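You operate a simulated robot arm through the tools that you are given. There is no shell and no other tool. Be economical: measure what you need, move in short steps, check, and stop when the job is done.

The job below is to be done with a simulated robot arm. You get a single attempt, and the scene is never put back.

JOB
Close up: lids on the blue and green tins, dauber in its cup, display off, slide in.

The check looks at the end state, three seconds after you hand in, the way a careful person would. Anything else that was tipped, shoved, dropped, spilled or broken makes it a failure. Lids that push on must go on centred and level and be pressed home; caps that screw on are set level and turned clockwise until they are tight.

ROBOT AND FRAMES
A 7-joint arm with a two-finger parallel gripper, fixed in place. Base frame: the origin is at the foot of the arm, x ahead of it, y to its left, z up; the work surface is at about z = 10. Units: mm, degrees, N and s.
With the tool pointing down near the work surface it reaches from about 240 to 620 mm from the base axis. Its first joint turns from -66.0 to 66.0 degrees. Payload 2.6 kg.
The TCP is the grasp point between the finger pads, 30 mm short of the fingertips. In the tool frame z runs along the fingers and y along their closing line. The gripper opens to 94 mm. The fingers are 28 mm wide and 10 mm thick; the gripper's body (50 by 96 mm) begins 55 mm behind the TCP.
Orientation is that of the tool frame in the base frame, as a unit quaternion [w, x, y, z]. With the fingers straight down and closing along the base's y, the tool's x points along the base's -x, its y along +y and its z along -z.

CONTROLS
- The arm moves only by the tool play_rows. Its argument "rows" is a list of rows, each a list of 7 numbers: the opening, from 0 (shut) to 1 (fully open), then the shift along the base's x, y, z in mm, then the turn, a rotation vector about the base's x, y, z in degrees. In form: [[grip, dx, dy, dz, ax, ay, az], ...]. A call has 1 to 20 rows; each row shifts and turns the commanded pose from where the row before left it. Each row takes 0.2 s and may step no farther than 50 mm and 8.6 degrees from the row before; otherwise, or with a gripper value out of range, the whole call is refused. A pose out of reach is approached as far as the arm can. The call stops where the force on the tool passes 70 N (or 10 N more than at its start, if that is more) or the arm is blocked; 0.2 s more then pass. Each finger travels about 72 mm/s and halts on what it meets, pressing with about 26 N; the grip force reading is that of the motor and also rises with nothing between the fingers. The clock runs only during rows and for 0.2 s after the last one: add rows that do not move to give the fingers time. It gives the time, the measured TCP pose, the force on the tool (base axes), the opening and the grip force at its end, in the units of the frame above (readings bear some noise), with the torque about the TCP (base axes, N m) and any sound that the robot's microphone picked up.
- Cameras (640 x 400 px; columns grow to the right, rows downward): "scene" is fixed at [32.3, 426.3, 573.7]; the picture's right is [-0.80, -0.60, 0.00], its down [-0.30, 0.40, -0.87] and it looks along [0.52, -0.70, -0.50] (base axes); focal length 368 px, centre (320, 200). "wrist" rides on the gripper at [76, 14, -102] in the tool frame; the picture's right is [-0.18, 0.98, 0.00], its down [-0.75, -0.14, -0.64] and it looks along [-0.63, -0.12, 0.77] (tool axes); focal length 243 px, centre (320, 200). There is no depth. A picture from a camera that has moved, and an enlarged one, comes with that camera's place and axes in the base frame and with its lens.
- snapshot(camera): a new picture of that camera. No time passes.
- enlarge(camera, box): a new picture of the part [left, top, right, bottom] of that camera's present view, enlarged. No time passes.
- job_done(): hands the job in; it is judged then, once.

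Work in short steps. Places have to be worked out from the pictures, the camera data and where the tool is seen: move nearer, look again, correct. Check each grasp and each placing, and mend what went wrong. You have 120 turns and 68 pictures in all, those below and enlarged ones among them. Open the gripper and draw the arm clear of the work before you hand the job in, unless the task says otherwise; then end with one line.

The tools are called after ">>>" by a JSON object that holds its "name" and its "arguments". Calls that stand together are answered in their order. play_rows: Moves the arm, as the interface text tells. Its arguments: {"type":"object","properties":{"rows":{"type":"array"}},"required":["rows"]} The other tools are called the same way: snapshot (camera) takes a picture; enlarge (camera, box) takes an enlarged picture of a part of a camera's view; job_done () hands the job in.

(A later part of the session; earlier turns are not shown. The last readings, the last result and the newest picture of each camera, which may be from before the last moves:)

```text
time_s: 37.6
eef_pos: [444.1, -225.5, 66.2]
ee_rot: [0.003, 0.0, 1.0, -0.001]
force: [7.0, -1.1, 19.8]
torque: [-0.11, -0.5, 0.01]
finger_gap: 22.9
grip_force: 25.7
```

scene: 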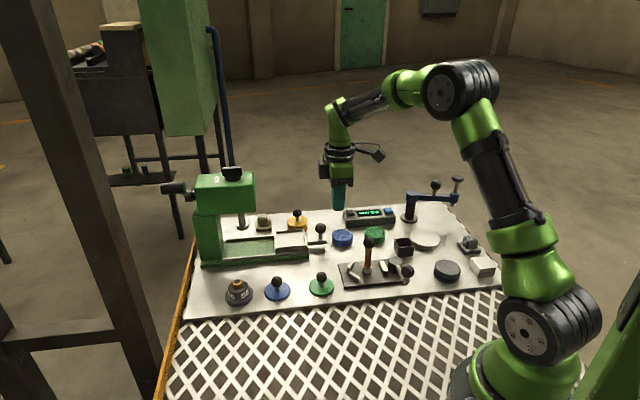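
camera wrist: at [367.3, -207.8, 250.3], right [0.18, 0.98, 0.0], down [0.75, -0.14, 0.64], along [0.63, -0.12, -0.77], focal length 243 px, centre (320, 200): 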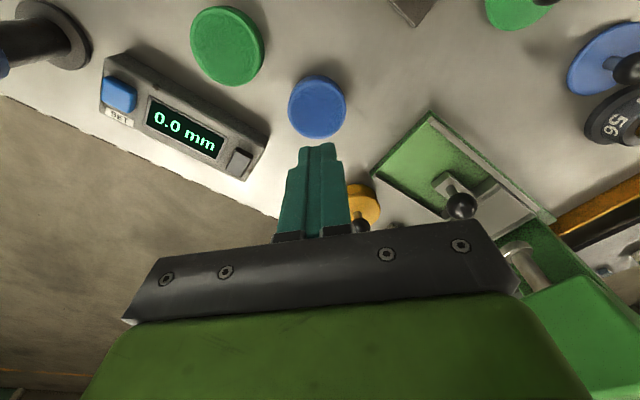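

>>> {"name": "play_rows", "arguments": {"rows": [[0, 0.5, 0, 1.5, 0, 0, 0], [0, 0, 0, 0, 0, 0, 0], [0.25, 0, 0, 0, 0, 0, 0], [0.4, 0, 0, 0, 0, 0, 0], [0.4, 0, 0, 0, 0, 0, 0]]}}

>>> {"name": "enlarge", "arguments": {"camera": "scene", "box": [310, 200, 374, 250]}}

>>> {"name": "enlarge", "arguments": {"camera": "wrist", "box": [240, 70, 400, 170]}}

```text
time_s: 38.8
eef_pos: [445.5, -222.8, 64.8]
ee_rot: [0.0, -0.001, 1.0, 0.003]
force: [-4.7, 9.5, 23.8]
torque: [0.12, 0.1, -0.06]
finger_gap: 31.4
grip_force: 0.2
```

```text
8.00 times, centred on (342, 225) of scene
camera zoom: at [32.1, 426.4, 573.7], right [-0.8, -0.6, 0.0], down [-0.3, 0.4, -0.87], along [0.52, -0.7, -0.5], focal length 2945 px, centre (144, 0)
```

zoom: 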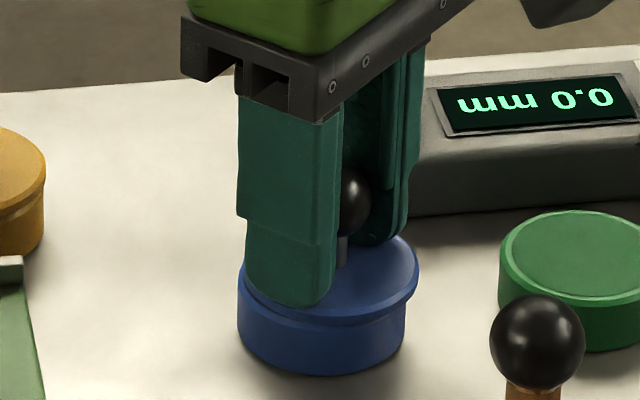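

```text
4.00 times, centred on (320, 120) of wrist
camera zoom: at [368.2, -210.0, 168.5], right [0.18, 0.98, 0.0], down [0.75, -0.14, 0.64], along [0.63, -0.11, -0.77], focal length 970 px, centre (320, 520)
```

zoom: 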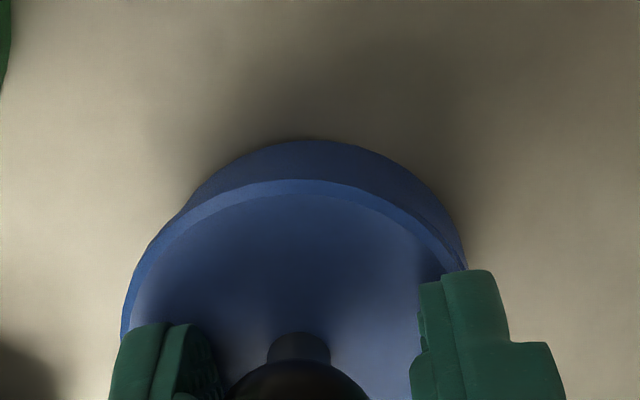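

The lid slid a few mm towards −y as it was released, with the tips still pressing. I raise the fingers clear and look.

>>> {"name": "play_rows", "arguments": {"rows": [[0.4, 0, 0, 2, 0, 0, 0], [0.4, 0, 0, 2, 0, 0, 0], [0.5, 0, 0, 2, 0, 0, 0], [0.5, 0, 0, 0, 0, 0, 0]]}}

>>> {"name": "enlarge", "arguments": {"camera": "scene", "box": [310, 200, 374, 250]}}

>>> {"name": "enlarge", "arguments": {"camera": "wrist", "box": [200, 40, 440, 190]}}

```text
time_s: 39.8
eef_pos: [443.2, -225.4, 70.8]
ee_rot: [0.0, -0.001, 1.0, 0.001]
force: [0.1, -0.5, 0.6]
torque: [0.01, 0.03, -0.04]
finger_gap: 47.0
grip_force: 0.0
```

```text
8.00 times, centred on (342, 225) of scene
camera zoom: at [32.3, 426.3, 573.7], right [-0.8, -0.6, 0.0], down [-0.3, 0.4, -0.87], along [0.52, -0.7, -0.5], focal length 2945 px, centre (144, 0)
```

zoom: 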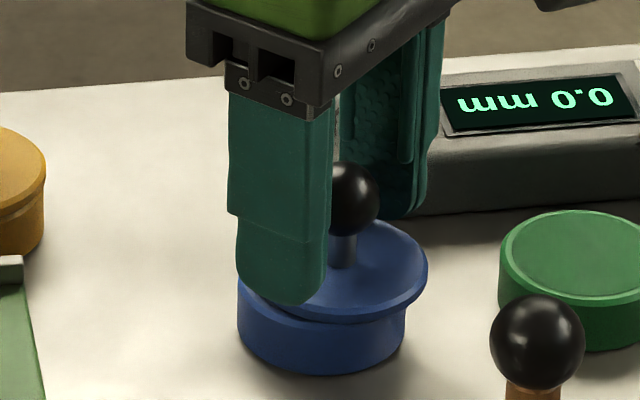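

```text
2.67 times, centred on (320, 115) of wrist
camera zoom: at [367.0, -210.9, 173.7], right [0.18, 0.98, 0.0], down [0.75, -0.14, 0.64], along [0.63, -0.12, -0.77], focal length 647 px, centre (320, 427)
```

zoom: 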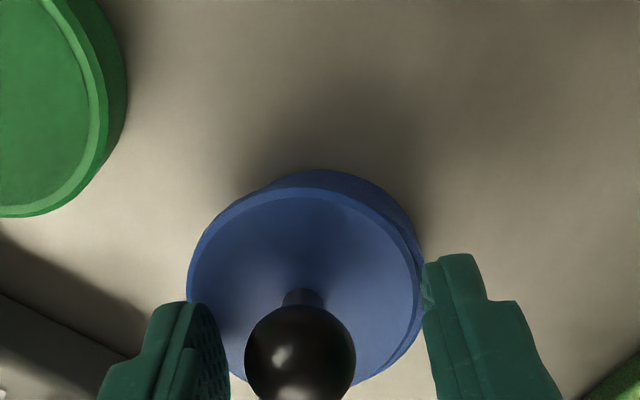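

The lid rests loosely on the rim, off by about (−5,−4) mm. Closing the fingers at y≈−225 will recentre it in y. I regrip with the tips about 2 mm above the disc.

>>> {"name": "play_rows", "arguments": {"rows": [[0.5, -2.5, 0, 0, 0, 0, 0], [0.4, 0, 0, -1, 0, 0, 0], [0.3, 0, 0, 0, 0, 0, 0], [0, 0, 0, 0, 0, 0, 0], [0, 0, 0, 0, 0, 0, 0], [0, 0, 0, 0, 0, 0, 0], [0, 0, 0, 3, 0, 0, 0], [0, 3, 0, 3, 0, 0, 0], [0, 1, 0, 0, 0, 0, 0], [0, 0, 0, 0, 0, 0, 0]]}}

>>> {"name": "enlarge", "arguments": {"camera": "scene", "box": [310, 200, 374, 250]}}

>>> {"name": "enlarge", "arguments": {"camera": "wrist", "box": [200, 40, 440, 190]}}

```text
time_s: 42.0
eef_pos: [444.7, -224.9, 75.4]
ee_rot: [0.001, -0.001, 1.0, 0.001]
force: [-0.4, 1.0, -1.0]
torque: [-0.02, -0.02, -0.02]
finger_gap: 22.4
grip_force: 25.7
```

```text
8.00 times, centred on (342, 225) of scene
camera zoom: at [32.3, 426.3, 573.7], right [-0.8, -0.6, 0.0], down [-0.3, 0.4, -0.87], along [0.52, -0.7, -0.5], focal length 2945 px, centre (144, 0)
```

zoom: 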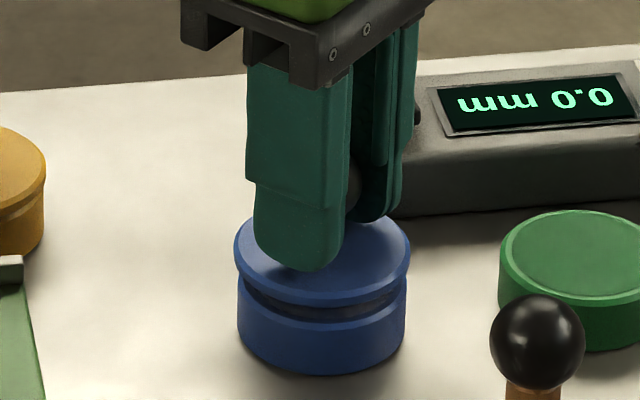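

```text
2.67 times, centred on (320, 115) of wrist
camera zoom: at [369.0, -211.0, 178.4], right [0.18, 0.98, 0.0], down [0.75, -0.14, 0.64], along [0.63, -0.12, -0.77], focal length 647 px, centre (320, 427)
```

zoom: 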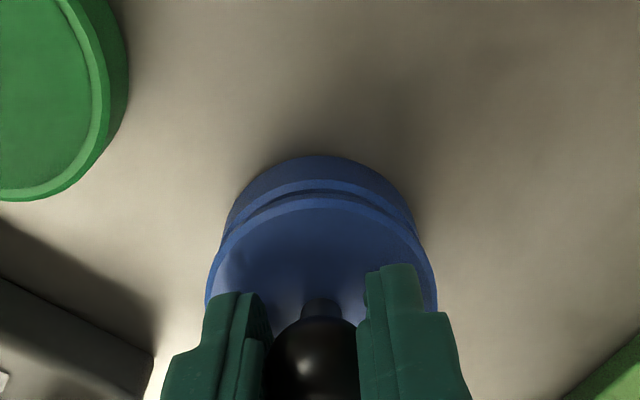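

Centred in both views within half a mm. I lower to light contact.

>>> {"name": "play_rows", "arguments": {"rows": [[0, 0, 0, -3, 0, 0, 0], [0, 0, 0, -2, 0, 0, 0], [0, 0, 0, -1, 0, 0, 0], [0, 0, 0, -1, 0, 0, 0], [0, 0, 0, 0, 0, 0, 0]]}}

```text
time_s: 43.2
eef_pos: [444.3, -223.8, 69.0]
ee_rot: [0.001, -0.001, 1.0, 0.001]
force: [0.2, 0.7, 0.1]
torque: [0.04, -0.01, 0.03]
finger_gap: 22.4
grip_force: 26.4
```

>>> {"name": "play_rows", "arguments": {"rows": [[0, 0, 0, -1, 0, 0, 0], [0, 0, 0, -0.7, 0, 0, 0], [0, 0, 0, 0, 0, 0, 0]]}}

```text
time_s: 44.0
eef_pos: [445.1, -224.8, 69.1]
ee_rot: [0.004, -0.001, 1.0, 0.0]
force: [-4.7, 5.2, 25.9]
torque: [0.08, 0.18, 0.0]
finger_gap: 22.5
grip_force: 26.1
```

Contact with small side loads. I trim by (−0.6,+0.6) and press on.

>>> {"name": "play_rows", "arguments": {"rows": [[0, -0.6, 0.6, 0, 0, 0, 0], [0, -0.4, 0.2, -0.8, 0, 0, 0], [0, -0.4, 0.2, -0.8, 0, 0, 0], [0, 0, 0, 0, 0, 0, 0]]}}

```text
time_s: 45.0
eef_pos: [444.4, -223.5, 67.9]
ee_rot: [0.004, -0.002, 1.0, -0.002]
force: [-0.5, -2.0, 29.3]
torque: [-0.07, 0.02, -0.03]
finger_gap: 22.5
grip_force: 26.0
```

Forces and torques are balanced. I keep pressing.

>>> {"name": "play_rows", "arguments": {"rows": [[0, -0.3, 0.2, -1, 0, 0, 0], [0, -0.3, 0.2, -1, 0, 0, 0], [0, -0.3, 0.1, -1, 0, 0, 0], [0, 0, 0, 0, 0, 0, 0]]}}

>>> {"name": "enlarge", "arguments": {"camera": "scene", "box": [310, 200, 374, 250]}}

```text
time_s: 46.0
eef_pos: [445.2, -224.6, 65.7]
ee_rot: [0.006, -0.001, 1.0, -0.001]
force: [-1.7, -5.8, 37.6]
torque: [-0.08, -0.1, -0.03]
finger_gap: 22.2
grip_force: 25.3
```

```text
8.00 times, centred on (342, 225) of scene
camera zoom: at [32.1, 426.4, 573.6], right [-0.8, -0.6, 0.0], down [-0.3, 0.4, -0.87], along [0.52, -0.7, -0.5], focal length 2945 px, centre (144, 0)
```

zoom: 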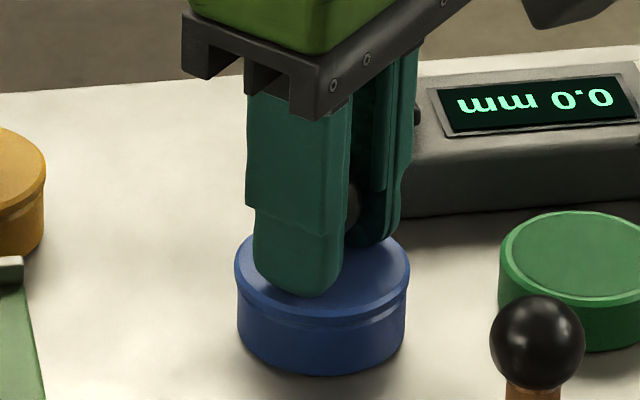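

Now the lid looks right down on the tin. I press a bit more to hear a snap.

>>> {"name": "play_rows", "arguments": {"rows": [[0, -0.3, -0.4, -1, 0, 0, 0], [0, -0.3, -0.3, -1, 0, 0, 0], [0, -0.3, 0, -1, 0, 0, 0], [0, 0, 0, 0, 0, 0, 0]]}}

```text
time_s: 47.0
eef_pos: [447.3, -224.9, 66.4]
ee_rot: [0.009, -0.001, 1.0, -0.002]
force: [-0.4, -2.0, 46.3]
torque: [0.04, 0.15, 0.0]
finger_gap: 22.5
grip_force: 26.5
```

>>> {"name": "play_rows", "arguments": {"rows": [[0, -0.3, 0, -1, 0, 0, 0], [0, -0.3, 0, -1, 0, 0, 0], [0, -0.3, 0, -0.8, 0, 0, 0], [0, 0, 0, 0, 0, 0, 0]]}}

>>> {"name": "enlarge", "arguments": {"camera": "wrist", "box": [240, 70, 400, 170]}}

```text
time_s: 48.0
eef_pos: [445.9, -224.9, 66.2]
ee_rot: [0.01, 0.0, 1.0, -0.003]
force: [-8.7, 7.5, 65.2]
torque: [0.37, 0.84, -0.04]
finger_gap: 22.4
grip_force: 26.2
```

```text
4.00 times, centred on (320, 120) of wrist
camera zoom: at [367.4, -210.4, 166.7], right [0.18, 0.98, 0.0], down [0.74, -0.14, 0.66], along [0.65, -0.12, -0.75], focal length 970 px, centre (320, 520)
```

zoom: 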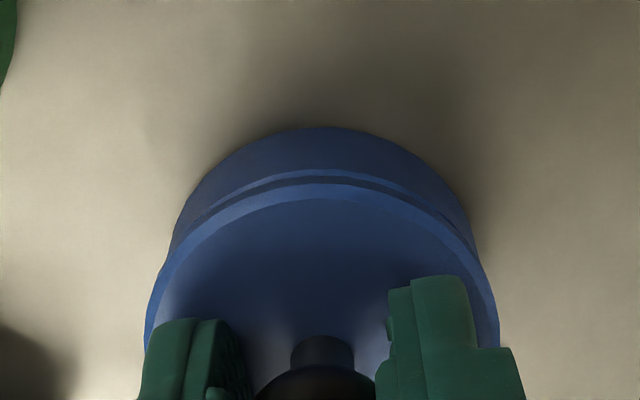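

At 65 N the tool pitches by about 1.15° under load, lifting one side of the lid. I ease off, counter-pitch by +1.2° about y, and press again.

>>> {"name": "play_rows", "arguments": {"rows": [[0, 0.6, 0, 2, 0, 0, 0], [0, 0.4, 0, 1, 0, 0.6, 0], [0, 0, 0, 0, 0, 0.6, 0], [0, 0, 0, 0, 0, 0, 0]]}}

```text
time_s: 49.0
eef_pos: [445.4, -225.0, 66.6]
ee_rot: [-0.002, -0.001, 1.0, -0.003]
force: [13.4, 1.9, 36.1]
torque: [0.09, -1.05, 0.05]
finger_gap: 22.7
grip_force: 25.5
```

Level at 36 N, but the side force is +13 in x: I trim +1 in x and press again.

>>> {"name": "play_rows", "arguments": {"rows": [[0, 0.8, 0, 0, 0, 0, 0], [0, 0, 0, -1, 0, 0, 0], [0, 0, 0, -1, 0, 0, 0], [0, 0, 0, 0, 0, 0, 0]]}}

```text
time_s: 50.0
eef_pos: [444.3, -225.8, 65.3]
ee_rot: [-0.002, 0.0, 1.0, -0.002]
force: [-10.3, 11.8, 66.8]
torque: [0.51, 0.05, 0.02]
finger_gap: 22.7
grip_force: 26.1
```

67 N with no snap. I unload fully and look at how the lid sits before deciding.

>>> {"name": "play_rows", "arguments": {"rows": [[0, 0, 0.5, 2, 0, 0, 0], [0, 0.5, 0, 2, 0, -0.6, 0], [0, 0, 0, 1.5, 0, -0.6, 0], [0, 0, 0, 0, 0, 0, 0]]}}

>>> {"name": "enlarge", "arguments": {"camera": "scene", "box": [310, 200, 374, 250]}}

```text
time_s: 51.0
eef_pos: [445.6, -225.8, 67.1]
ee_rot: [0.006, -0.002, 1.0, -0.002]
force: [6.3, 0.8, 30.2]
torque: [0.03, 0.34, 0.01]
finger_gap: 22.4
grip_force: 26.4
```

```text
8.00 times, centred on (342, 225) of scene
camera zoom: at [32.1, 426.4, 573.6], right [-0.8, -0.6, 0.0], down [-0.3, 0.4, -0.87], along [0.52, -0.7, -0.5], focal length 2945 px, centre (144, 0)
```

zoom: 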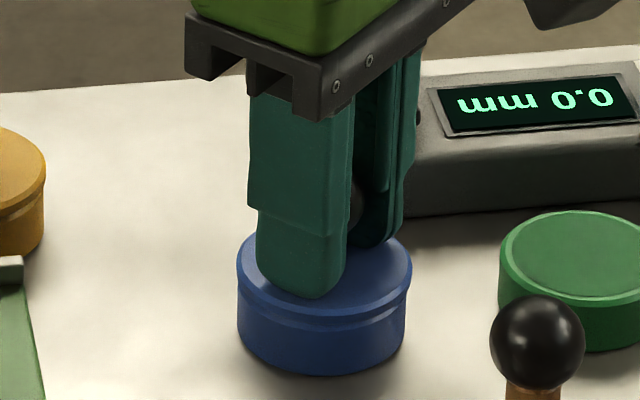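

It sits centred and nearly flush. I unload the rest, release, and will then press from above on the knob with closed fingers.

>>> {"name": "play_rows", "arguments": {"rows": [[0, 0.3, 0, 1.5, 0, 0, 0], [0, 0.3, 0, 1, 0, 0, 0], [0, 0, 0, 0, 0, 0, 0]]}}

```text
time_s: 51.8
eef_pos: [442.7, -224.1, 65.7]
ee_rot: [-0.001, -0.001, 1.0, 0.0]
force: [0.6, -5.5, 11.4]
torque: [-0.28, -0.12, -0.05]
finger_gap: 22.7
grip_force: 25.5
```

>>> {"name": "play_rows", "arguments": {"rows": [[0, 0, -0.4, 0.7, 0, 0, 0], [0, 0, 0, 0, 0, 0, 0], [0.26, 0, 0, 0, 0, 0, 0], [0.3, 0, 0, 0.5, 0, 0, 0], [0.5, 0, 0, 3, 0, 0, 0], [0.5, 0, 0, 5, 0, 0, 0], [0.5, 0, 0, 0, 0, 0, 0]]}}

>>> {"name": "enlarge", "arguments": {"camera": "scene", "box": [310, 200, 374, 250]}}

>>> {"name": "enlarge", "arguments": {"camera": "wrist", "box": [200, 40, 440, 190]}}

```text
time_s: 53.4
eef_pos: [445.6, -222.2, 73.6]
ee_rot: [0.001, -0.001, 1.0, 0.001]
force: [-0.4, 0.5, 1.1]
torque: [0.01, -0.01, 0.01]
finger_gap: 47.1
grip_force: 0.1
```

```text
8.00 times, centred on (342, 225) of scene
camera zoom: at [32.3, 426.3, 573.7], right [-0.8, -0.6, 0.0], down [-0.3, 0.4, -0.87], along [0.52, -0.7, -0.5], focal length 2945 px, centre (144, 0)
```

zoom: 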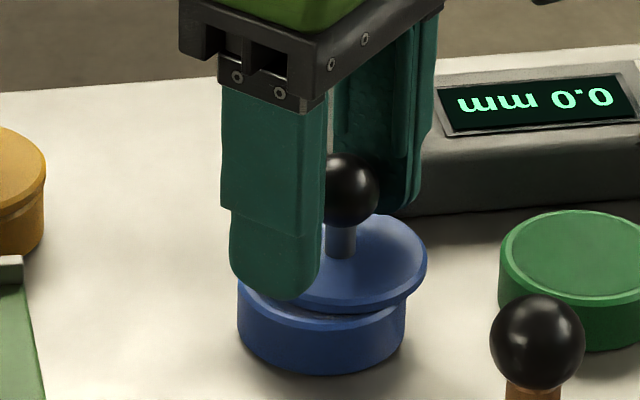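

```text
2.67 times, centred on (320, 115) of wrist
camera zoom: at [368.1, -208.9, 176.4], right [0.18, 0.98, 0.0], down [0.75, -0.14, 0.64], along [0.63, -0.12, -0.77], focal length 647 px, centre (320, 427)
```

zoom: 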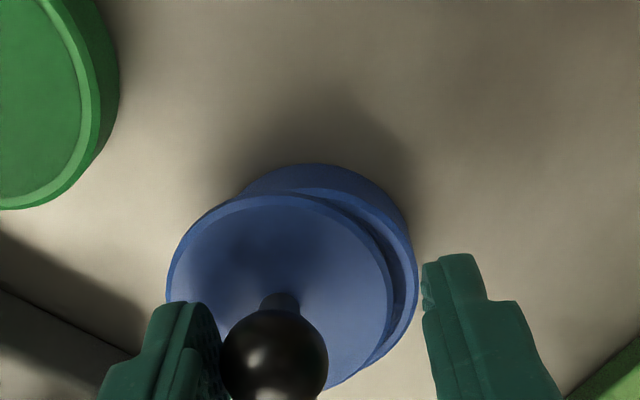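

The lid got kicked −y on release by stored side force. I regrip it where it is at y≈−231, lift it free, and this time release only when unloaded.

>>> {"name": "play_rows", "arguments": {"rows": [[0.5, -3, -7, 0, 0, 0, 0], [0.5, 0, 0, -4, 0, 0, 0], [0.3, 0, 0, -0.5, 0, 0, 0], [0, 0, 0, 0, 0, 0, 0], [0, 0, 0, 0, 0, 0, 0], [0, 0, 0, 0, 0, 0, 0], [0, 0, 0, 3, 0, 0, 0], [0, 0, 0, 5, 0, 0, 0], [0, 2, 6, 5, 0, 0, 0], [0, 0, 0, 0, 0, 0, 0], [0, 0, 0, 0, 0, 0, 0]]}}

>>> {"name": "enlarge", "arguments": {"camera": "scene", "box": [310, 190, 374, 240]}}

>>> {"name": "enlarge", "arguments": {"camera": "wrist", "box": [200, 40, 440, 190]}}

```text
time_s: 55.8
eef_pos: [443.5, -224.3, 83.6]
ee_rot: [0.001, -0.001, 1.0, 0.001]
force: [-0.7, 0.8, -0.4]
torque: [0.0, 0.0, -0.03]
finger_gap: 22.4
grip_force: 26.1
```

```text
8.00 times, centred on (342, 215) of scene
camera zoom: at [32.3, 426.3, 573.7], right [-0.8, -0.6, 0.0], down [-0.3, 0.4, -0.87], along [0.52, -0.7, -0.5], focal length 2945 px, centre (144, 80)
```

zoom: 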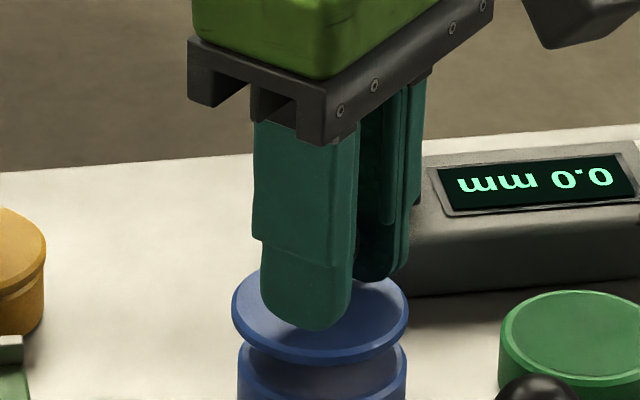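

```text
2.67 times, centred on (320, 115) of wrist
camera zoom: at [366.8, -211.1, 187.0], right [0.18, 0.98, 0.0], down [0.75, -0.14, 0.64], along [0.63, -0.12, -0.77], focal length 647 px, centre (320, 427)
```

zoom: 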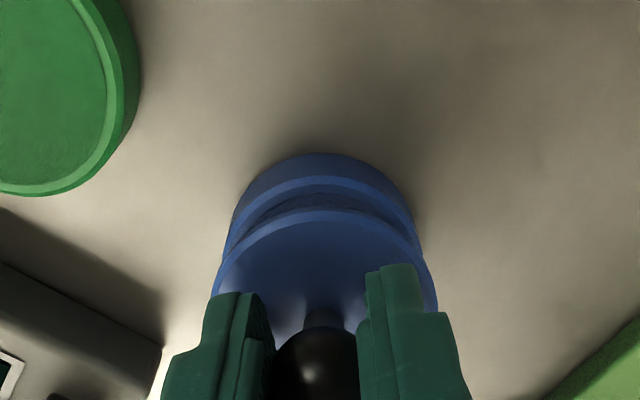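

The lid is about 1.2 mm too far +x. I correct this, and lower until the first touch only.

>>> {"name": "play_rows", "arguments": {"rows": [[0, -1.2, -0.2, -6, 0, 0, 0], [0, 0, 0, -4, 0, 0, 0], [0, 0, 0, -2, 0, 0, 0], [0, 0, 0, 0, 0, 0, 0]]}}

>>> {"name": "play_rows", "arguments": {"rows": [[0, 0, 0, -1, 0, 0, 0], [0, 0, 0, 0, 0, 0, 0]]}}

>>> {"name": "play_rows", "arguments": {"rows": [[0, 0, 0, -0.7, 0, 0, 0], [0, 0, 0, 0, 0, 0, 0]]}}

```text
time_s: 56.8
eef_pos: [443.7, -224.7, 72.8]
ee_rot: [0.0, -0.001, 1.0, 0.001]
force: [-0.1, -0.1, -0.5]
torque: [-0.01, 0.0, -0.01]
finger_gap: 22.4
grip_force: 26.0
```

```text
time_s: 57.4
eef_pos: [442.7, -225.5, 70.5]
ee_rot: [0.001, -0.001, 1.0, 0.001]
force: [-0.8, -0.7, 0.2]
torque: [-0.04, -0.01, -0.01]
finger_gap: 22.4
grip_force: 26.3
```

```text
time_s: 58.0
eef_pos: [442.5, -224.5, 70.8]
ee_rot: [0.001, -0.001, 1.0, 0.002]
force: [-0.4, 0.3, 0.3]
torque: [-0.03, -0.01, -0.01]
finger_gap: 22.4
grip_force: 26.3
```

>>> {"name": "play_rows", "arguments": {"rows": [[0, 0, 0, -1, 0, 0, 0], [0, 0, 0, 0, 0, 0, 0]]}}

>>> {"name": "enlarge", "arguments": {"camera": "scene", "box": [310, 200, 374, 250]}}

```text
time_s: 58.6
eef_pos: [442.4, -224.6, 70.4]
ee_rot: [0.001, 0.0, 1.0, 0.002]
force: [-20.2, 8.2, 27.6]
torque: [0.13, 0.08, 0.12]
finger_gap: 22.4
grip_force: 25.8
heard: snap
```

```text
8.00 times, centred on (342, 225) of scene
camera zoom: at [32.1, 426.4, 573.6], right [-0.8, -0.6, 0.0], down [-0.3, 0.4, -0.87], along [0.52, -0.7, -0.5], focal length 2945 px, centre (144, 0)
```

zoom: 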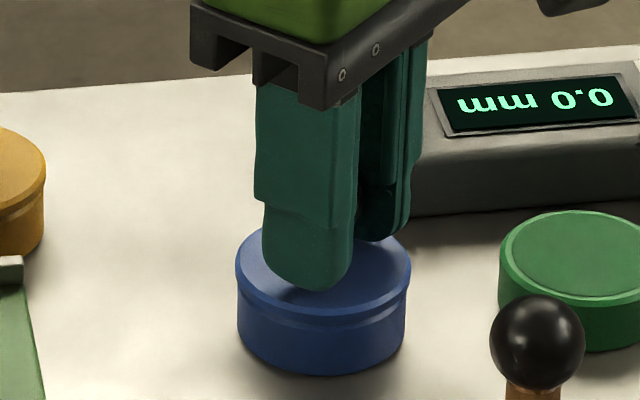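

Snapped with only 28 N. I release right here without lateral motion, then rise.

>>> {"name": "play_rows", "arguments": {"rows": [[0.5, 0, 0, 0, 0, 0, 0], [0.5, 0, 0, 0, 0, 0, 0], [0.5, 0, 0, 5, 0, 0, 0], [0.5, 0, 0, 15, 0, 0, 0], [0.5, 0, 0, 20, 0, 0, 0], [0.5, 0, 0, 0, 0, 0, 0]]}}

>>> {"name": "enlarge", "arguments": {"camera": "scene", "box": [310, 200, 374, 250]}}

>>> {"name": "enlarge", "arguments": {"camera": "wrist", "box": [200, 40, 440, 190]}}

```text
time_s: 60.0
eef_pos: [442.8, -226.1, 109.0]
ee_rot: [0.001, -0.002, 1.0, 0.001]
force: [0.4, -0.5, -0.3]
torque: [0.0, 0.03, -0.02]
finger_gap: 47.0
grip_force: 0.1
```

```text
8.00 times, centred on (342, 225) of scene
camera zoom: at [32.3, 426.3, 573.7], right [-0.8, -0.6, 0.0], down [-0.3, 0.4, -0.87], along [0.52, -0.7, -0.5], focal length 2945 px, centre (144, 0)
```

zoom: 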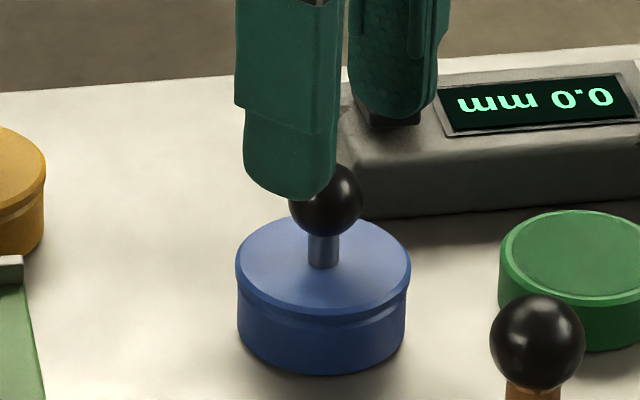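

```text
2.67 times, centred on (320, 115) of wrist
camera zoom: at [366.3, -212.6, 211.5], right [0.18, 0.98, 0.0], down [0.75, -0.14, 0.64], along [0.63, -0.12, -0.77], focal length 647 px, centre (320, 427)
```

zoom: 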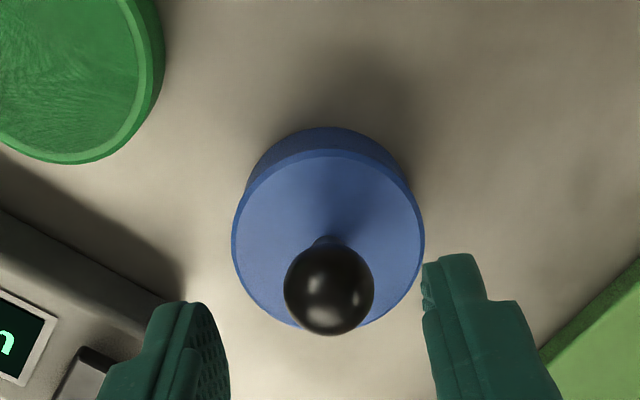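

The blue lid is centred, level and snapped home. Next, the green lid near (387,-57): I go over there and hover above its knob.

>>> {"name": "play_rows", "arguments": {"rows": [[0.5, 0, 0, 20, 0, 0, 0], [0.5, 0, 34, 0, 0, 0, 0], [0.5, 0, 34, 0, 0, 0, 0], [0.5, 0, 34, 0, 0, 0, 0], [0.5, -28, 34, 0, 0, 0, 0], [0.5, -28, 33, 0, 0, 0, 0], [0.5, 0, 0, -30, 0, 0, 0], [0.5, 0, 0, -29, 0, 0, 0], [0.5, 0, 0, 0, 0, 0, 0]]}}

>>> {"name": "enlarge", "arguments": {"camera": "wrist", "box": [200, 40, 440, 190]}}

```text
time_s: 62.0
eef_pos: [387.0, -58.4, 68.1]
ee_rot: [0.001, -0.001, 1.0, 0.001]
force: [0.1, -0.1, 0.2]
torque: [0.01, -0.01, 0.01]
finger_gap: 47.0
grip_force: 0.2
```

```text
2.67 times, centred on (320, 115) of wrist
camera zoom: at [310.5, -43.6, 170.9], right [0.18, 0.98, 0.0], down [0.75, -0.14, 0.64], along [0.63, -0.12, -0.77], focal length 647 px, centre (320, 427)
```

zoom: 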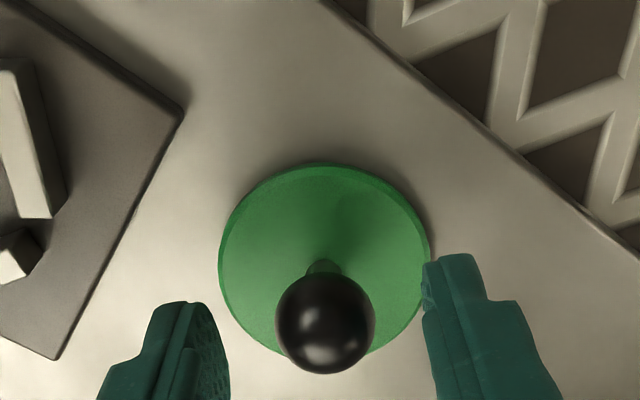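

The ball is centred between the fingers. I descend to about 47.5, grip, and lift slowly.

>>> {"name": "play_rows", "arguments": {"rows": [[0.5, -1, 0, -10, 0, 0, 0], [0.5, 0, 0, -7, 0, 0, 0], [0.4, 0, 0, -3.5, 0, 0, 0], [0.3, 0, 0, 0, 0, 0, 0], [0, 0, 0, 0, 0, 0, 0], [0, 0, 0, 0, 0, 0, 0], [0, 0, 0, 0, 0, 0, 0], [0, 0, 0, 3, 0, 0, 0], [0, 0, 0, 5, 0, 0, 0], [0, 0, 0, 8, 0, 0, 0], [0, 0, 0, 12, 0, 0, 0], [0, 0, 0, 14, 0, 0, 0], [0, 0, 0, 14, 0, 0, 0], [0, 0, 0, 8, 0, 0, 0], [0, 0, 0, 0, 0, 0, 0]]}}

```text
time_s: 65.2
eef_pos: [386.5, -56.8, 112.7]
ee_rot: [0.001, 0.0, 1.0, 0.001]
force: [0.7, -0.4, -1.1]
torque: [0.0, -0.06, -0.03]
finger_gap: 22.2
grip_force: 26.1
```

Held (22.2 mm). I carry it to the green tin in gentle steps, bowing around the dauber.

>>> {"name": "play_rows", "arguments": {"rows": [[0, 4, -8, 6, 0, 0, 0], [0, 6, -16, 8, 0, 0, 0], [0, 6, -22, 4, 0, 0, 0], [0, 4, -24, 0, 0, 0, 0], [0, 0, -24, 0, 0, 0, 0], [0, 0, -24, 0, 0, 0, 0], [0, -5, -24, 0, 0, 0, 0], [0, -6, -24, 0, 0, 0, 0], [0, -5, -24, 0, 0, 0, 0], [0, -4, -22, 0, 0, 0, 0], [0, 0, -12, 0, 0, 0, 0], [0, 0, -4, 0, 0, 0, 0], [0, 0, 0, -10, 0, 0, 0], [0, 0, 0, -12, 0, 0, 0], [0, 0, 0, -8, 0, 0, 0], [0, 0, 0, 0, 0, 0, 0]]}}

>>> {"name": "enlarge", "arguments": {"camera": "scene", "box": [340, 180, 420, 242]}}

>>> {"name": "enlarge", "arguments": {"camera": "wrist", "box": [200, 40, 440, 190]}}

```text
time_s: 68.6
eef_pos: [384.1, -283.1, 100.4]
ee_rot: [0.001, -0.001, 1.0, 0.001]
force: [-0.3, -0.2, -0.3]
torque: [0.01, 0.01, 0.01]
finger_gap: 22.2
grip_force: 25.8
```

```text
6.45 times, centred on (380, 211) of scene
camera zoom: at [32.3, 426.3, 573.7], right [-0.8, -0.6, 0.0], down [-0.3, 0.4, -0.87], along [0.52, -0.7, -0.5], focal length 2375 px, centre (-67, 129)
```

zoom: 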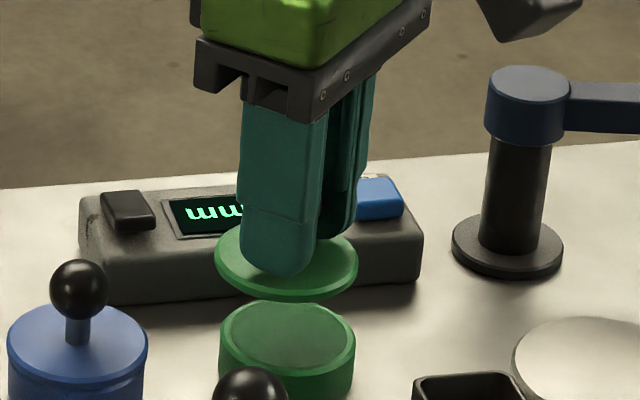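

```text
2.67 times, centred on (320, 115) of wrist
camera zoom: at [308.3, -269.8, 203.9], right [0.18, 0.98, 0.0], down [0.75, -0.14, 0.64], along [0.63, -0.12, -0.77], focal length 647 px, centre (320, 427)
```

zoom: 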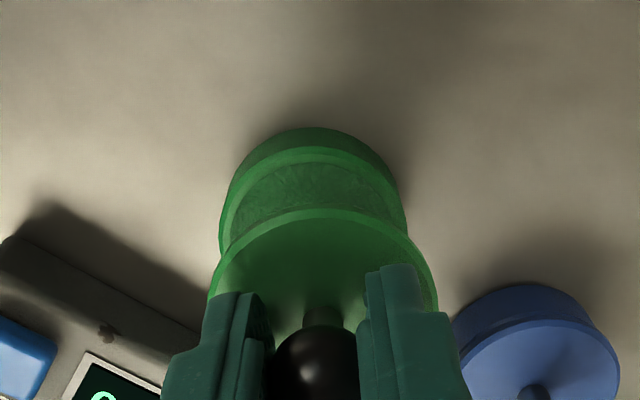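

The lid is offset by about (+2.2,+2.1) mm. I correct that and descend to about 7 mm above contact for a second measurement.

>>> {"name": "play_rows", "arguments": {"rows": [[0, -2.2, -2.1, -8, 0, 0, 0], [0, 0, 0, -8, 0, 0, 0], [0, 0, 0, -6, 0, 0, 0], [0, 0, 0, 0, 0, 0, 0]]}}

>>> {"name": "enlarge", "arguments": {"camera": "scene", "box": [343, 200, 407, 250]}}

>>> {"name": "enlarge", "arguments": {"camera": "wrist", "box": [200, 40, 440, 190]}}

```text
time_s: 69.6
eef_pos: [383.8, -286.3, 78.2]
ee_rot: [0.001, -0.001, 1.0, 0.002]
force: [-0.7, 0.4, -1.0]
torque: [0.0, -0.01, -0.01]
finger_gap: 22.5
grip_force: 26.4
```

```text
8.00 times, centred on (375, 225) of scene
camera zoom: at [32.3, 426.3, 573.7], right [-0.8, -0.6, 0.0], down [-0.3, 0.4, -0.87], along [0.52, -0.7, -0.5], focal length 2945 px, centre (-120, 0)
```

zoom: 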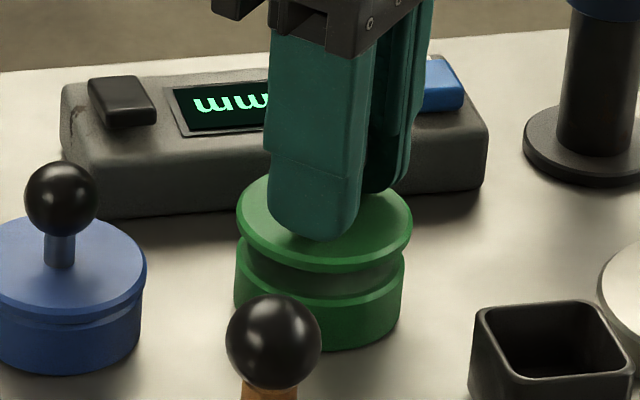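

```text
2.67 times, centred on (320, 115) of wrist
camera zoom: at [306.0, -273.0, 181.5], right [0.18, 0.98, 0.0], down [0.75, -0.14, 0.64], along [0.63, -0.12, -0.77], focal length 647 px, centre (320, 427)
```

zoom: 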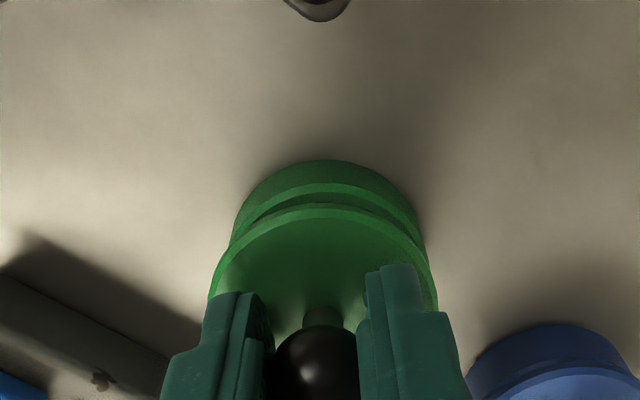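

Scene offset ≈0, wrist offset about 1 mm: a net correction of (−1.0,+1.3). I then descend to near contact.

>>> {"name": "play_rows", "arguments": {"rows": [[0, -1, 1.3, -3, 0, 0, 0], [0, 0, 0, -3, 0, 0, 0], [0, 0, 0, -1, 0, 0, 0], [0, 0, 0, 0, 0, 0, 0]]}}

>>> {"name": "play_rows", "arguments": {"rows": [[0, 0, 0, -1, 0, 0, 0], [0, 0, 0, 0, 0, 0, 0]]}}

>>> {"name": "play_rows", "arguments": {"rows": [[0, 0, 0, -0.8, 0, 0, 0], [0, 0, 0, 0, 0, 0, 0]]}}

```text
time_s: 70.6
eef_pos: [382.3, -285.2, 71.9]
ee_rot: [0.002, -0.001, 1.0, 0.001]
force: [-0.6, 0.2, -0.3]
torque: [0.01, 0.0, -0.02]
finger_gap: 22.6
grip_force: 26.0
```

```text
time_s: 71.2
eef_pos: [382.1, -284.4, 71.0]
ee_rot: [0.001, -0.001, 1.0, 0.001]
force: [0.1, 0.6, -0.7]
torque: [0.06, -0.01, 0.0]
finger_gap: 22.5
grip_force: 25.9
```

```text
time_s: 71.8
eef_pos: [382.9, -284.5, 70.0]
ee_rot: [0.001, -0.001, 1.0, 0.0]
force: [0.1, 0.2, -0.8]
torque: [0.0, 0.01, -0.02]
finger_gap: 22.4
grip_force: 25.6
```

>>> {"name": "play_rows", "arguments": {"rows": [[0, 0, 0, -0.8, 0, 0, 0], [0, 0, 0, 0, 0, 0, 0]]}}

>>> {"name": "play_rows", "arguments": {"rows": [[0, 0, 0, -0.8, 0, 0, 0], [0, 0, 0, 0, 0, 0, 0]]}}

```text
time_s: 72.4
eef_pos: [383.1, -284.6, 70.0]
ee_rot: [0.001, -0.002, 1.0, 0.001]
force: [-1.5, 0.3, 0.1]
torque: [0.01, 0.01, -0.02]
finger_gap: 22.4
grip_force: 26.1
```

```text
time_s: 73.0
eef_pos: [382.4, -284.0, 69.4]
ee_rot: [0.001, -0.001, 1.0, 0.001]
force: [0.6, -0.3, 0.2]
torque: [0.01, 0.0, -0.03]
finger_gap: 22.4
grip_force: 26.2
```

>>> {"name": "play_rows", "arguments": {"rows": [[0, 0, 0, -0.8, 0, 0, 0], [0, 0, 0, 0, 0, 0, 0]]}}

>>> {"name": "play_rows", "arguments": {"rows": [[0, 0, 0, -0.8, 0, 0, 0], [0, 0, 0, 0, 0, 0, 0]]}}

```text
time_s: 73.6
eef_pos: [382.1, -286.4, 68.7]
ee_rot: [0.001, 0.0, 1.0, -0.001]
force: [-6.4, -2.8, 12.9]
torque: [-0.08, 0.14, -0.01]
finger_gap: 22.3
grip_force: 25.9
heard: snap
```

```text
time_s: 74.2
eef_pos: [383.2, -286.2, 70.7]
ee_rot: [0.002, 0.0, 1.0, -0.001]
force: [-12.6, 0.3, 30.5]
torque: [0.03, 0.0, -0.03]
finger_gap: 22.3
grip_force: 25.9
```

It snapped at once and is pressed to 30 N with balanced torque. I release without lateral motion and rise.

>>> {"name": "play_rows", "arguments": {"rows": [[0.5, 0, 0, 0, 0, 0, 0], [0.5, 0, 0, 0, 0, 0, 0], [0.5, 0, 0, 5, 0, 0, 0], [0.5, 0, 0, 15, 0, 0, 0], [0.5, 0, 0, 25, 0, 0, 0], [0.5, 0, 0, 35, 0, 0, 0], [0.5, 0, 0, 35, 0, 0, 0], [0.5, 0, 0, 0, 0, 0, 0]]}}

>>> {"name": "enlarge", "arguments": {"camera": "scene", "box": [320, 200, 416, 275]}}

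```text
time_s: 76.0
eef_pos: [382.2, -284.3, 182.7]
ee_rot: [0.002, -0.001, 1.0, 0.0]
force: [1.4, -1.3, 0.3]
torque: [0.0, 0.0, -0.01]
finger_gap: 47.0
grip_force: 0.1
```

```text
5.33 times, centred on (368, 238) of scene
camera zoom: at [32.3, 426.3, 573.7], right [-0.8, -0.6, 0.0], down [-0.3, 0.4, -0.87], along [0.52, -0.7, -0.5], focal length 1964 px, centre (64, 0)
```

zoom: 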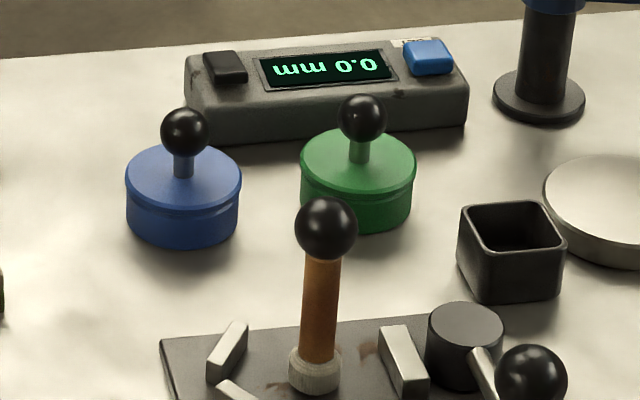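

Both lids are seated well. Now the dauber: ball near (331,-152,98). I hover above it.

>>> {"name": "play_rows", "arguments": {"rows": [[0.5, -17, 44, 0, 0, 0, 0], [0.5, -17, 44, 0, 0, 0, 0], [0.5, -17, 44, -10, 0, 0, 0], [0.55, 0, 0, -20, 0, 0, 0], [0.55, 0, 0, 0, 0, 0, 0]]}}

>>> {"name": "snapshot", "arguments": {"camera": "wrist"}}

```text
time_s: 77.2
eef_pos: [329.8, -154.5, 150.6]
ee_rot: [0.001, -0.001, 1.0, 0.0]
force: [0.1, 0.1, -0.4]
torque: [-0.03, -0.01, 0.0]
finger_gap: 51.6
grip_force: 0.1
```

```text
6 pictures are left
camera wrist: at [253.3, -140.6, 254.6], right [0.18, 0.98, 0.0], down [0.75, -0.14, 0.64], along [0.63, -0.12, -0.77], focal length 243 px, centre (320, 200)
```

wrist: 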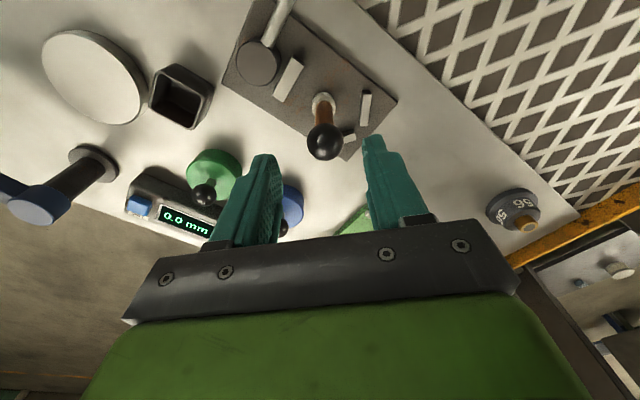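

The ball is at (329.5,-151.7), well centred. I descend to grip it at its equator, then lift slowly.

>>> {"name": "play_rows", "arguments": {"rows": [[0.55, 0, 0, -20, 0, 0, 0], [0.55, 0, 0.5, -20, 0, 0, 0], [0.55, 0, 0, -13, 0, 0, 0], [0.4, 0, 0, 0, 0, 0, 0], [0.3, 0, 0, 0, 0, 0, 0], [0, 0, 0, 0, 0, 0, 0], [0, 0, 0, 0, 0, 0, 0], [0, 0, 0, 0, 0, 0, 0]]}}

>>> {"name": "play_rows", "arguments": {"rows": [[0, 0, 0, 2, 0, 0, 0], [0, 0, 0, 3, 0, 0, 0], [0, 0, 0, 5, 0, 0, 0], [0, 0, 0, 8, 0, 0, 0], [0, 0, 0, 10, 0, 0, 0], [0, 0, 0, 12, 0, 0, 0], [0, 0, 0, 12, 0, 0, 0], [0, 0, 0, 8, 0, 0, 0], [0, 0, 0, 0, 0, 0, 0]]}}

```text
time_s: 79.0
eef_pos: [331.9, -152.2, 99.3]
ee_rot: [0.001, -0.001, 1.0, 0.001]
force: [0.7, -0.4, -1.1]
torque: [0.0, -0.03, 0.0]
finger_gap: 24.1
grip_force: 26.1
```

```text
time_s: 81.0
eef_pos: [330.0, -152.3, 159.3]
ee_rot: [0.0, 0.0, 1.0, 0.001]
force: [0.2, -0.4, -0.2]
torque: [-0.03, -0.01, 0.01]
finger_gap: 24.1
grip_force: 25.3
```

Held (24.1 mm). I carry it smoothly over the cup at about (298,-269).

>>> {"name": "play_rows", "arguments": {"rows": [[0, -2, -6, 0, 0, 0, 0], [0, -4, -14, 0, 0, 0, 0], [0, -5, -18, 0, 0, 0, 0], [0, -5, -18, 0, 0, 0, 0], [0, -5, -18, 0, 0, 0, 0], [0, -5, -18, 0, 0, 0, 0], [0, -4, -15, 0, 0, 0, 0], [0, -2, -8, 0, 0, 0, 0], [0, 0, -2, 0, 0, 0, 0], [0, 0, 0, -10, 0, 0, 0], [0, 0, 0, 0, 0, 0, 0]]}}

>>> {"name": "enlarge", "arguments": {"camera": "scene", "box": [360, 200, 440, 262]}}

```text
time_s: 83.4
eef_pos: [298.9, -269.3, 148.7]
ee_rot: [0.001, -0.001, 1.0, 0.001]
force: [-0.8, 0.2, -0.5]
torque: [-0.01, -0.02, -0.03]
finger_gap: 23.9
grip_force: 25.8
```

```text
6.45 times, centred on (400, 231) of scene
camera zoom: at [32.3, 426.3, 573.7], right [-0.8, -0.6, 0.0], down [-0.3, 0.4, -0.87], along [0.52, -0.7, -0.5], focal length 2375 px, centre (-196, 0)
```

zoom: 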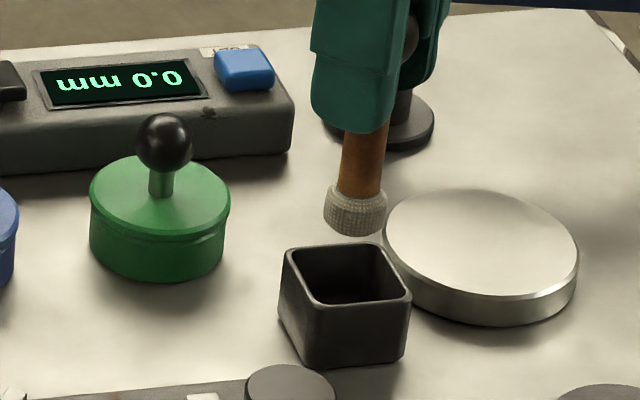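

The foot projects close to the cup's centre; my best estimate needs (−0.5,−2) mm. I lower it in stages, watching for early rim contact.

>>> {"name": "play_rows", "arguments": {"rows": [[0, -0.5, -2, -6, 0, 0, 0], [0, 0, 0, -8, 0, 0, 0], [0, 0, 0, -5, 0, 0, 0], [0, 0, 0, -4, 0, 0, 0], [0, 0, 0, -4, 0, 0, 0], [0, 0, 0, 0, 0, 0, 0]]}}

>>> {"name": "play_rows", "arguments": {"rows": [[0, 0, 0, -3, 0, 0, 0], [0, 0, 0, -3, 0, 0, 0], [0, 0, 0, -2, 0, 0, 0], [0, 0, 0, 0, 0, 0, 0]]}}

```text
time_s: 84.8
eef_pos: [297.7, -271.7, 121.1]
ee_rot: [0.0, -0.001, 1.0, 0.0]
force: [-0.4, -0.3, 0.3]
torque: [0.02, 0.02, 0.01]
finger_gap: 23.9
grip_force: 25.7
```

```text
time_s: 85.8
eef_pos: [299.3, -272.2, 112.6]
ee_rot: [0.001, -0.001, 1.0, 0.0]
force: [-0.1, -0.1, -0.7]
torque: [-0.02, -0.04, 0.02]
finger_gap: 24.0
grip_force: 26.1
```

No contact, so the foot is below the rim, inside the cup. I continue to the floor.

>>> {"name": "play_rows", "arguments": {"rows": [[0, 0, 0, -4, 0, 0, 0], [0, 0, 0, -4, 0, 0, 0], [0, 0, 0, -2, 0, 0, 0], [0, 0, 0, 0, 0, 0, 0]]}}

>>> {"name": "play_rows", "arguments": {"rows": [[0, 0, 0, -2, 0, 0, 0], [0, 0, 0, -1, 0, 0, 0], [0, 0, 0, 0, 0, 0, 0]]}}

```text
time_s: 86.8
eef_pos: [297.8, -271.0, 104.3]
ee_rot: [0.001, -0.001, 1.0, 0.001]
force: [0.0, -0.2, -0.1]
torque: [-0.02, 0.01, 0.01]
finger_gap: 23.8
grip_force: 26.4
```

```text
time_s: 87.6
eef_pos: [297.5, -270.6, 100.5]
ee_rot: [0.001, -0.001, 1.0, 0.001]
force: [1.0, -2.0, -0.2]
torque: [-0.1, -0.08, -0.04]
finger_gap: 24.0
grip_force: 26.4
```

>>> {"name": "play_rows", "arguments": {"rows": [[0, 0, 0, -1, 0, 0, 0], [0, 0, 0, -1, 0, 0, 0], [0, 0, 0, 0, 0, 0, 0]]}}

```text
time_s: 88.4
eef_pos: [299.2, -271.0, 99.5]
ee_rot: [0.001, -0.001, 1.0, 0.001]
force: [0.6, -0.2, 0.2]
torque: [0.0, -0.02, 0.01]
finger_gap: 24.3
grip_force: 26.2
```

>>> {"name": "play_rows", "arguments": {"rows": [[0, 0, 0, -1, 0, 0, 0], [0, 0, 0, -1, 0, 0, 0], [0, 0, 0, 0, 0, 0, 0]]}}

>>> {"name": "enlarge", "arguments": {"camera": "scene", "box": [360, 200, 440, 262]}}

```text
time_s: 89.2
eef_pos: [299.6, -271.1, 95.4]
ee_rot: [0.0, 0.0, 1.0, 0.0]
force: [0.2, -0.1, 0.1]
torque: [0.0, -0.01, -0.02]
finger_gap: 24.0
grip_force: 25.4
```

```text
6.45 times, centred on (400, 231) of scene
camera zoom: at [32.3, 426.3, 573.7], right [-0.8, -0.6, 0.0], down [-0.3, 0.4, -0.87], along [0.52, -0.7, -0.5], focal length 2375 px, centre (-196, 0)
```

zoom: 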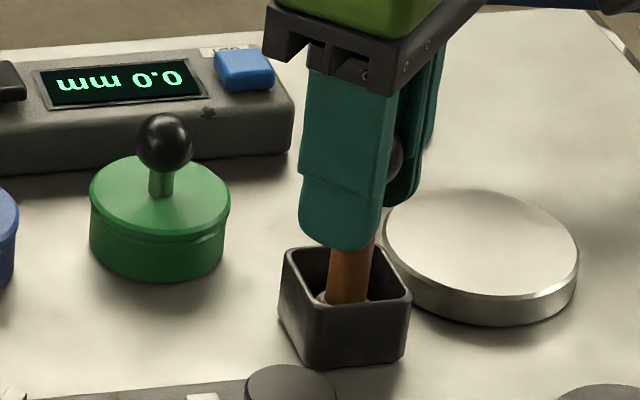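

It's well inside the cup. I lower the last few mm to floor contact.

>>> {"name": "play_rows", "arguments": {"rows": [[0, 0, 0, -1, 0, 0, 0], [0, 0, 0, -0.7, 0, 0, 0], [0, 0, 0, 0, 0, 0, 0]]}}

>>> {"name": "play_rows", "arguments": {"rows": [[0, 0, 0, -0.8, 0, 0, 0], [0, 0, 0, 0, 0, 0, 0]]}}

>>> {"name": "play_rows", "arguments": {"rows": [[0, 0, 0, -0.8, 0, 0, 0], [0, 0, 0, 0, 0, 0, 0]]}}

```text
time_s: 90.0
eef_pos: [299.5, -271.9, 94.8]
ee_rot: [0.0, -0.001, 1.0, 0.001]
force: [-1.7, 0.6, 7.1]
torque: [0.01, 0.08, -0.03]
finger_gap: 24.2
grip_force: 26.0
```

```text
time_s: 90.6
eef_pos: [298.9, -272.1, 94.9]
ee_rot: [0.002, -0.001, 1.0, 0.0]
force: [-2.2, 1.7, 19.0]
torque: [0.03, 0.22, -0.03]
finger_gap: 24.1
grip_force: 26.0
```

```text
time_s: 91.2
eef_pos: [300.3, -272.0, 93.7]
ee_rot: [0.002, -0.001, 1.0, 0.0]
force: [-0.1, 1.1, 26.5]
torque: [-0.03, 0.03, 0.01]
finger_gap: 24.3
grip_force: 26.3
```

The dauber is on the floor of the cup. I unload by 2 mm, release gently and rise straight up.

>>> {"name": "play_rows", "arguments": {"rows": [[0, 0, 0, 1, 0, 0, 0], [0, 0, 0, 0.8, 0, 0, 0], [0, 0, 0, 0, 0, 0, 0], [0.28, 0, 0, 0, 0, 0, 0], [0.35, 0, 0, 0, 0, 0, 0], [0.5, 0, 0, 0, 0, 0, 0], [0.55, 0, 0, 0, 0, 0, 0], [0.55, 0, 0, 15, 0, 0, 0], [0.55, 0, 0, 30, 0, 0, 0], [0.55, 0, 0, 40, 0, 0, 0], [0.55, 0, 0, 0, 0, 0, 0]]}}

>>> {"name": "snapshot", "arguments": {"camera": "wrist"}}

```text
time_s: 93.6
eef_pos: [298.5, -270.4, 183.4]
ee_rot: [0.002, 0.0, 1.0, 0.0]
force: [0.0, 0.3, -0.5]
torque: [0.04, 0.02, -0.03]
finger_gap: 51.6
grip_force: 0.0
```

```text
3 pictures are left
camera wrist: at [221.5, -256.9, 286.4], right [0.18, 0.98, 0.0], down [0.75, -0.14, 0.64], along [0.63, -0.12, -0.77], focal length 243 px, centre (320, 200)
```

wrist: 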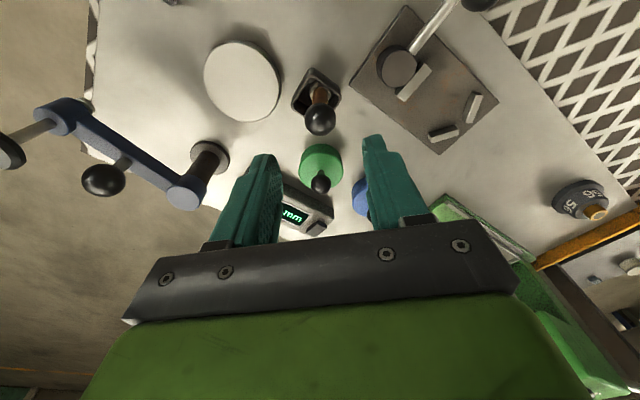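

The dauber stands upright in its cup. Next, the dark button: triangulated at (476,-309.5,~39). I close the fingers, move over it and hover.

>>> {"name": "play_rows", "arguments": {"rows": [[0.3, 40, -9, 0, 0, 0, 0], [0, 45, -10, 0, 0, 0, 0], [0, 45, -10, 0, 0, 0, 0], [0, 40, -9, -10, 0, 0, 0], [0, 7.5, -1, -40, 0, 0, 0], [0, 0, 0, -40, 0, 0, 0], [0, 0, 0, 0, 0, 0, 0]]}}

>>> {"name": "enlarge", "arguments": {"camera": "scene", "box": [320, 180, 400, 242]}}

```text
time_s: 95.2
eef_pos: [478.6, -315.9, 89.9]
ee_rot: [0.001, -0.001, 1.0, 0.001]
force: [-0.1, -0.2, 0.3]
torque: [-0.02, 0.0, 0.03]
finger_gap: 0.0
grip_force: 25.8
```

```text
6.45 times, centred on (360, 211) of scene
camera zoom: at [32.3, 426.3, 573.7], right [-0.8, -0.6, 0.0], down [-0.3, 0.4, -0.87], along [0.52, -0.7, -0.5], focal length 2375 px, centre (62, 129)
```

zoom: 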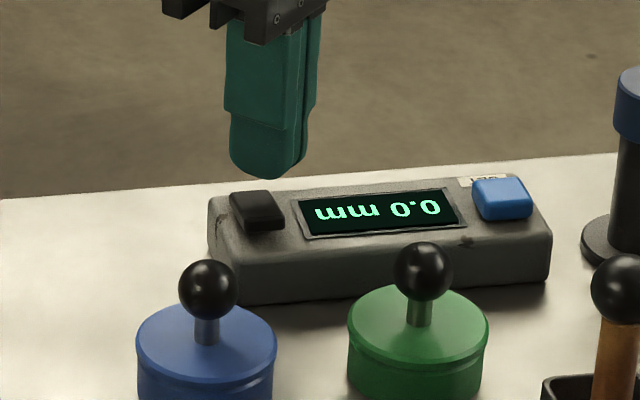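

The tip looks about 2 mm right of the button; I shift (+1.5,+1.2) and descend in steps.

>>> {"name": "play_rows", "arguments": {"rows": [[0, 1.5, 1.2, -8, 0, 0, 0], [0, 0, 0, -6, 0, 0, 0], [0, 0, 0, 0, 0, 0, 0]]}}

>>> {"name": "play_rows", "arguments": {"rows": [[0, 0, 0, -1.5, 0, 0, 0], [0, 0, 0, -1.5, 0, 0, 0], [0, 0, 0, 0, 0, 0, 0]]}}

```text
time_s: 96.0
eef_pos: [480.5, -311.9, 76.2]
ee_rot: [0.001, -0.001, 1.0, 0.001]
force: [-0.3, -0.2, -0.5]
torque: [-0.02, 0.01, 0.0]
finger_gap: 0.0
grip_force: 26.4
```

```text
time_s: 96.8
eef_pos: [479.2, -310.4, 76.1]
ee_rot: [0.003, -0.001, 1.0, -0.001]
force: [-7.4, 3.2, 27.2]
torque: [0.06, 0.53, 0.06]
finger_gap: 0.0
grip_force: 26.3
```

Contact at tip height ~45 with the reaction 11 mm to −x. I rise and check whether the display changed.

>>> {"name": "play_rows", "arguments": {"rows": [[0, 0, 0, 5, 0, 0, 0], [0, -5.5, 2.5, 5, 0, 0, 0], [0, 0, 0, 0, 0, 0, 0]]}}

>>> {"name": "enlarge", "arguments": {"camera": "scene", "box": [320, 180, 400, 242]}}

```text
time_s: 97.6
eef_pos: [473.5, -306.6, 83.9]
ee_rot: [0.001, -0.001, 1.0, 0.002]
force: [0.3, -0.1, 0.7]
torque: [0.0, 0.0, -0.03]
finger_gap: 0.0
grip_force: 26.0
```

```text
6.45 times, centred on (360, 211) of scene
camera zoom: at [32.3, 426.3, 573.7], right [-0.8, -0.6, 0.0], down [-0.3, 0.4, -0.87], along [0.52, -0.7, -0.5], focal length 2375 px, centre (62, 129)
```

zoom: 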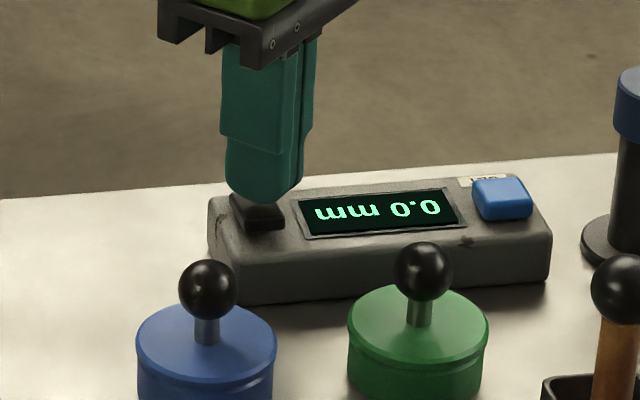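

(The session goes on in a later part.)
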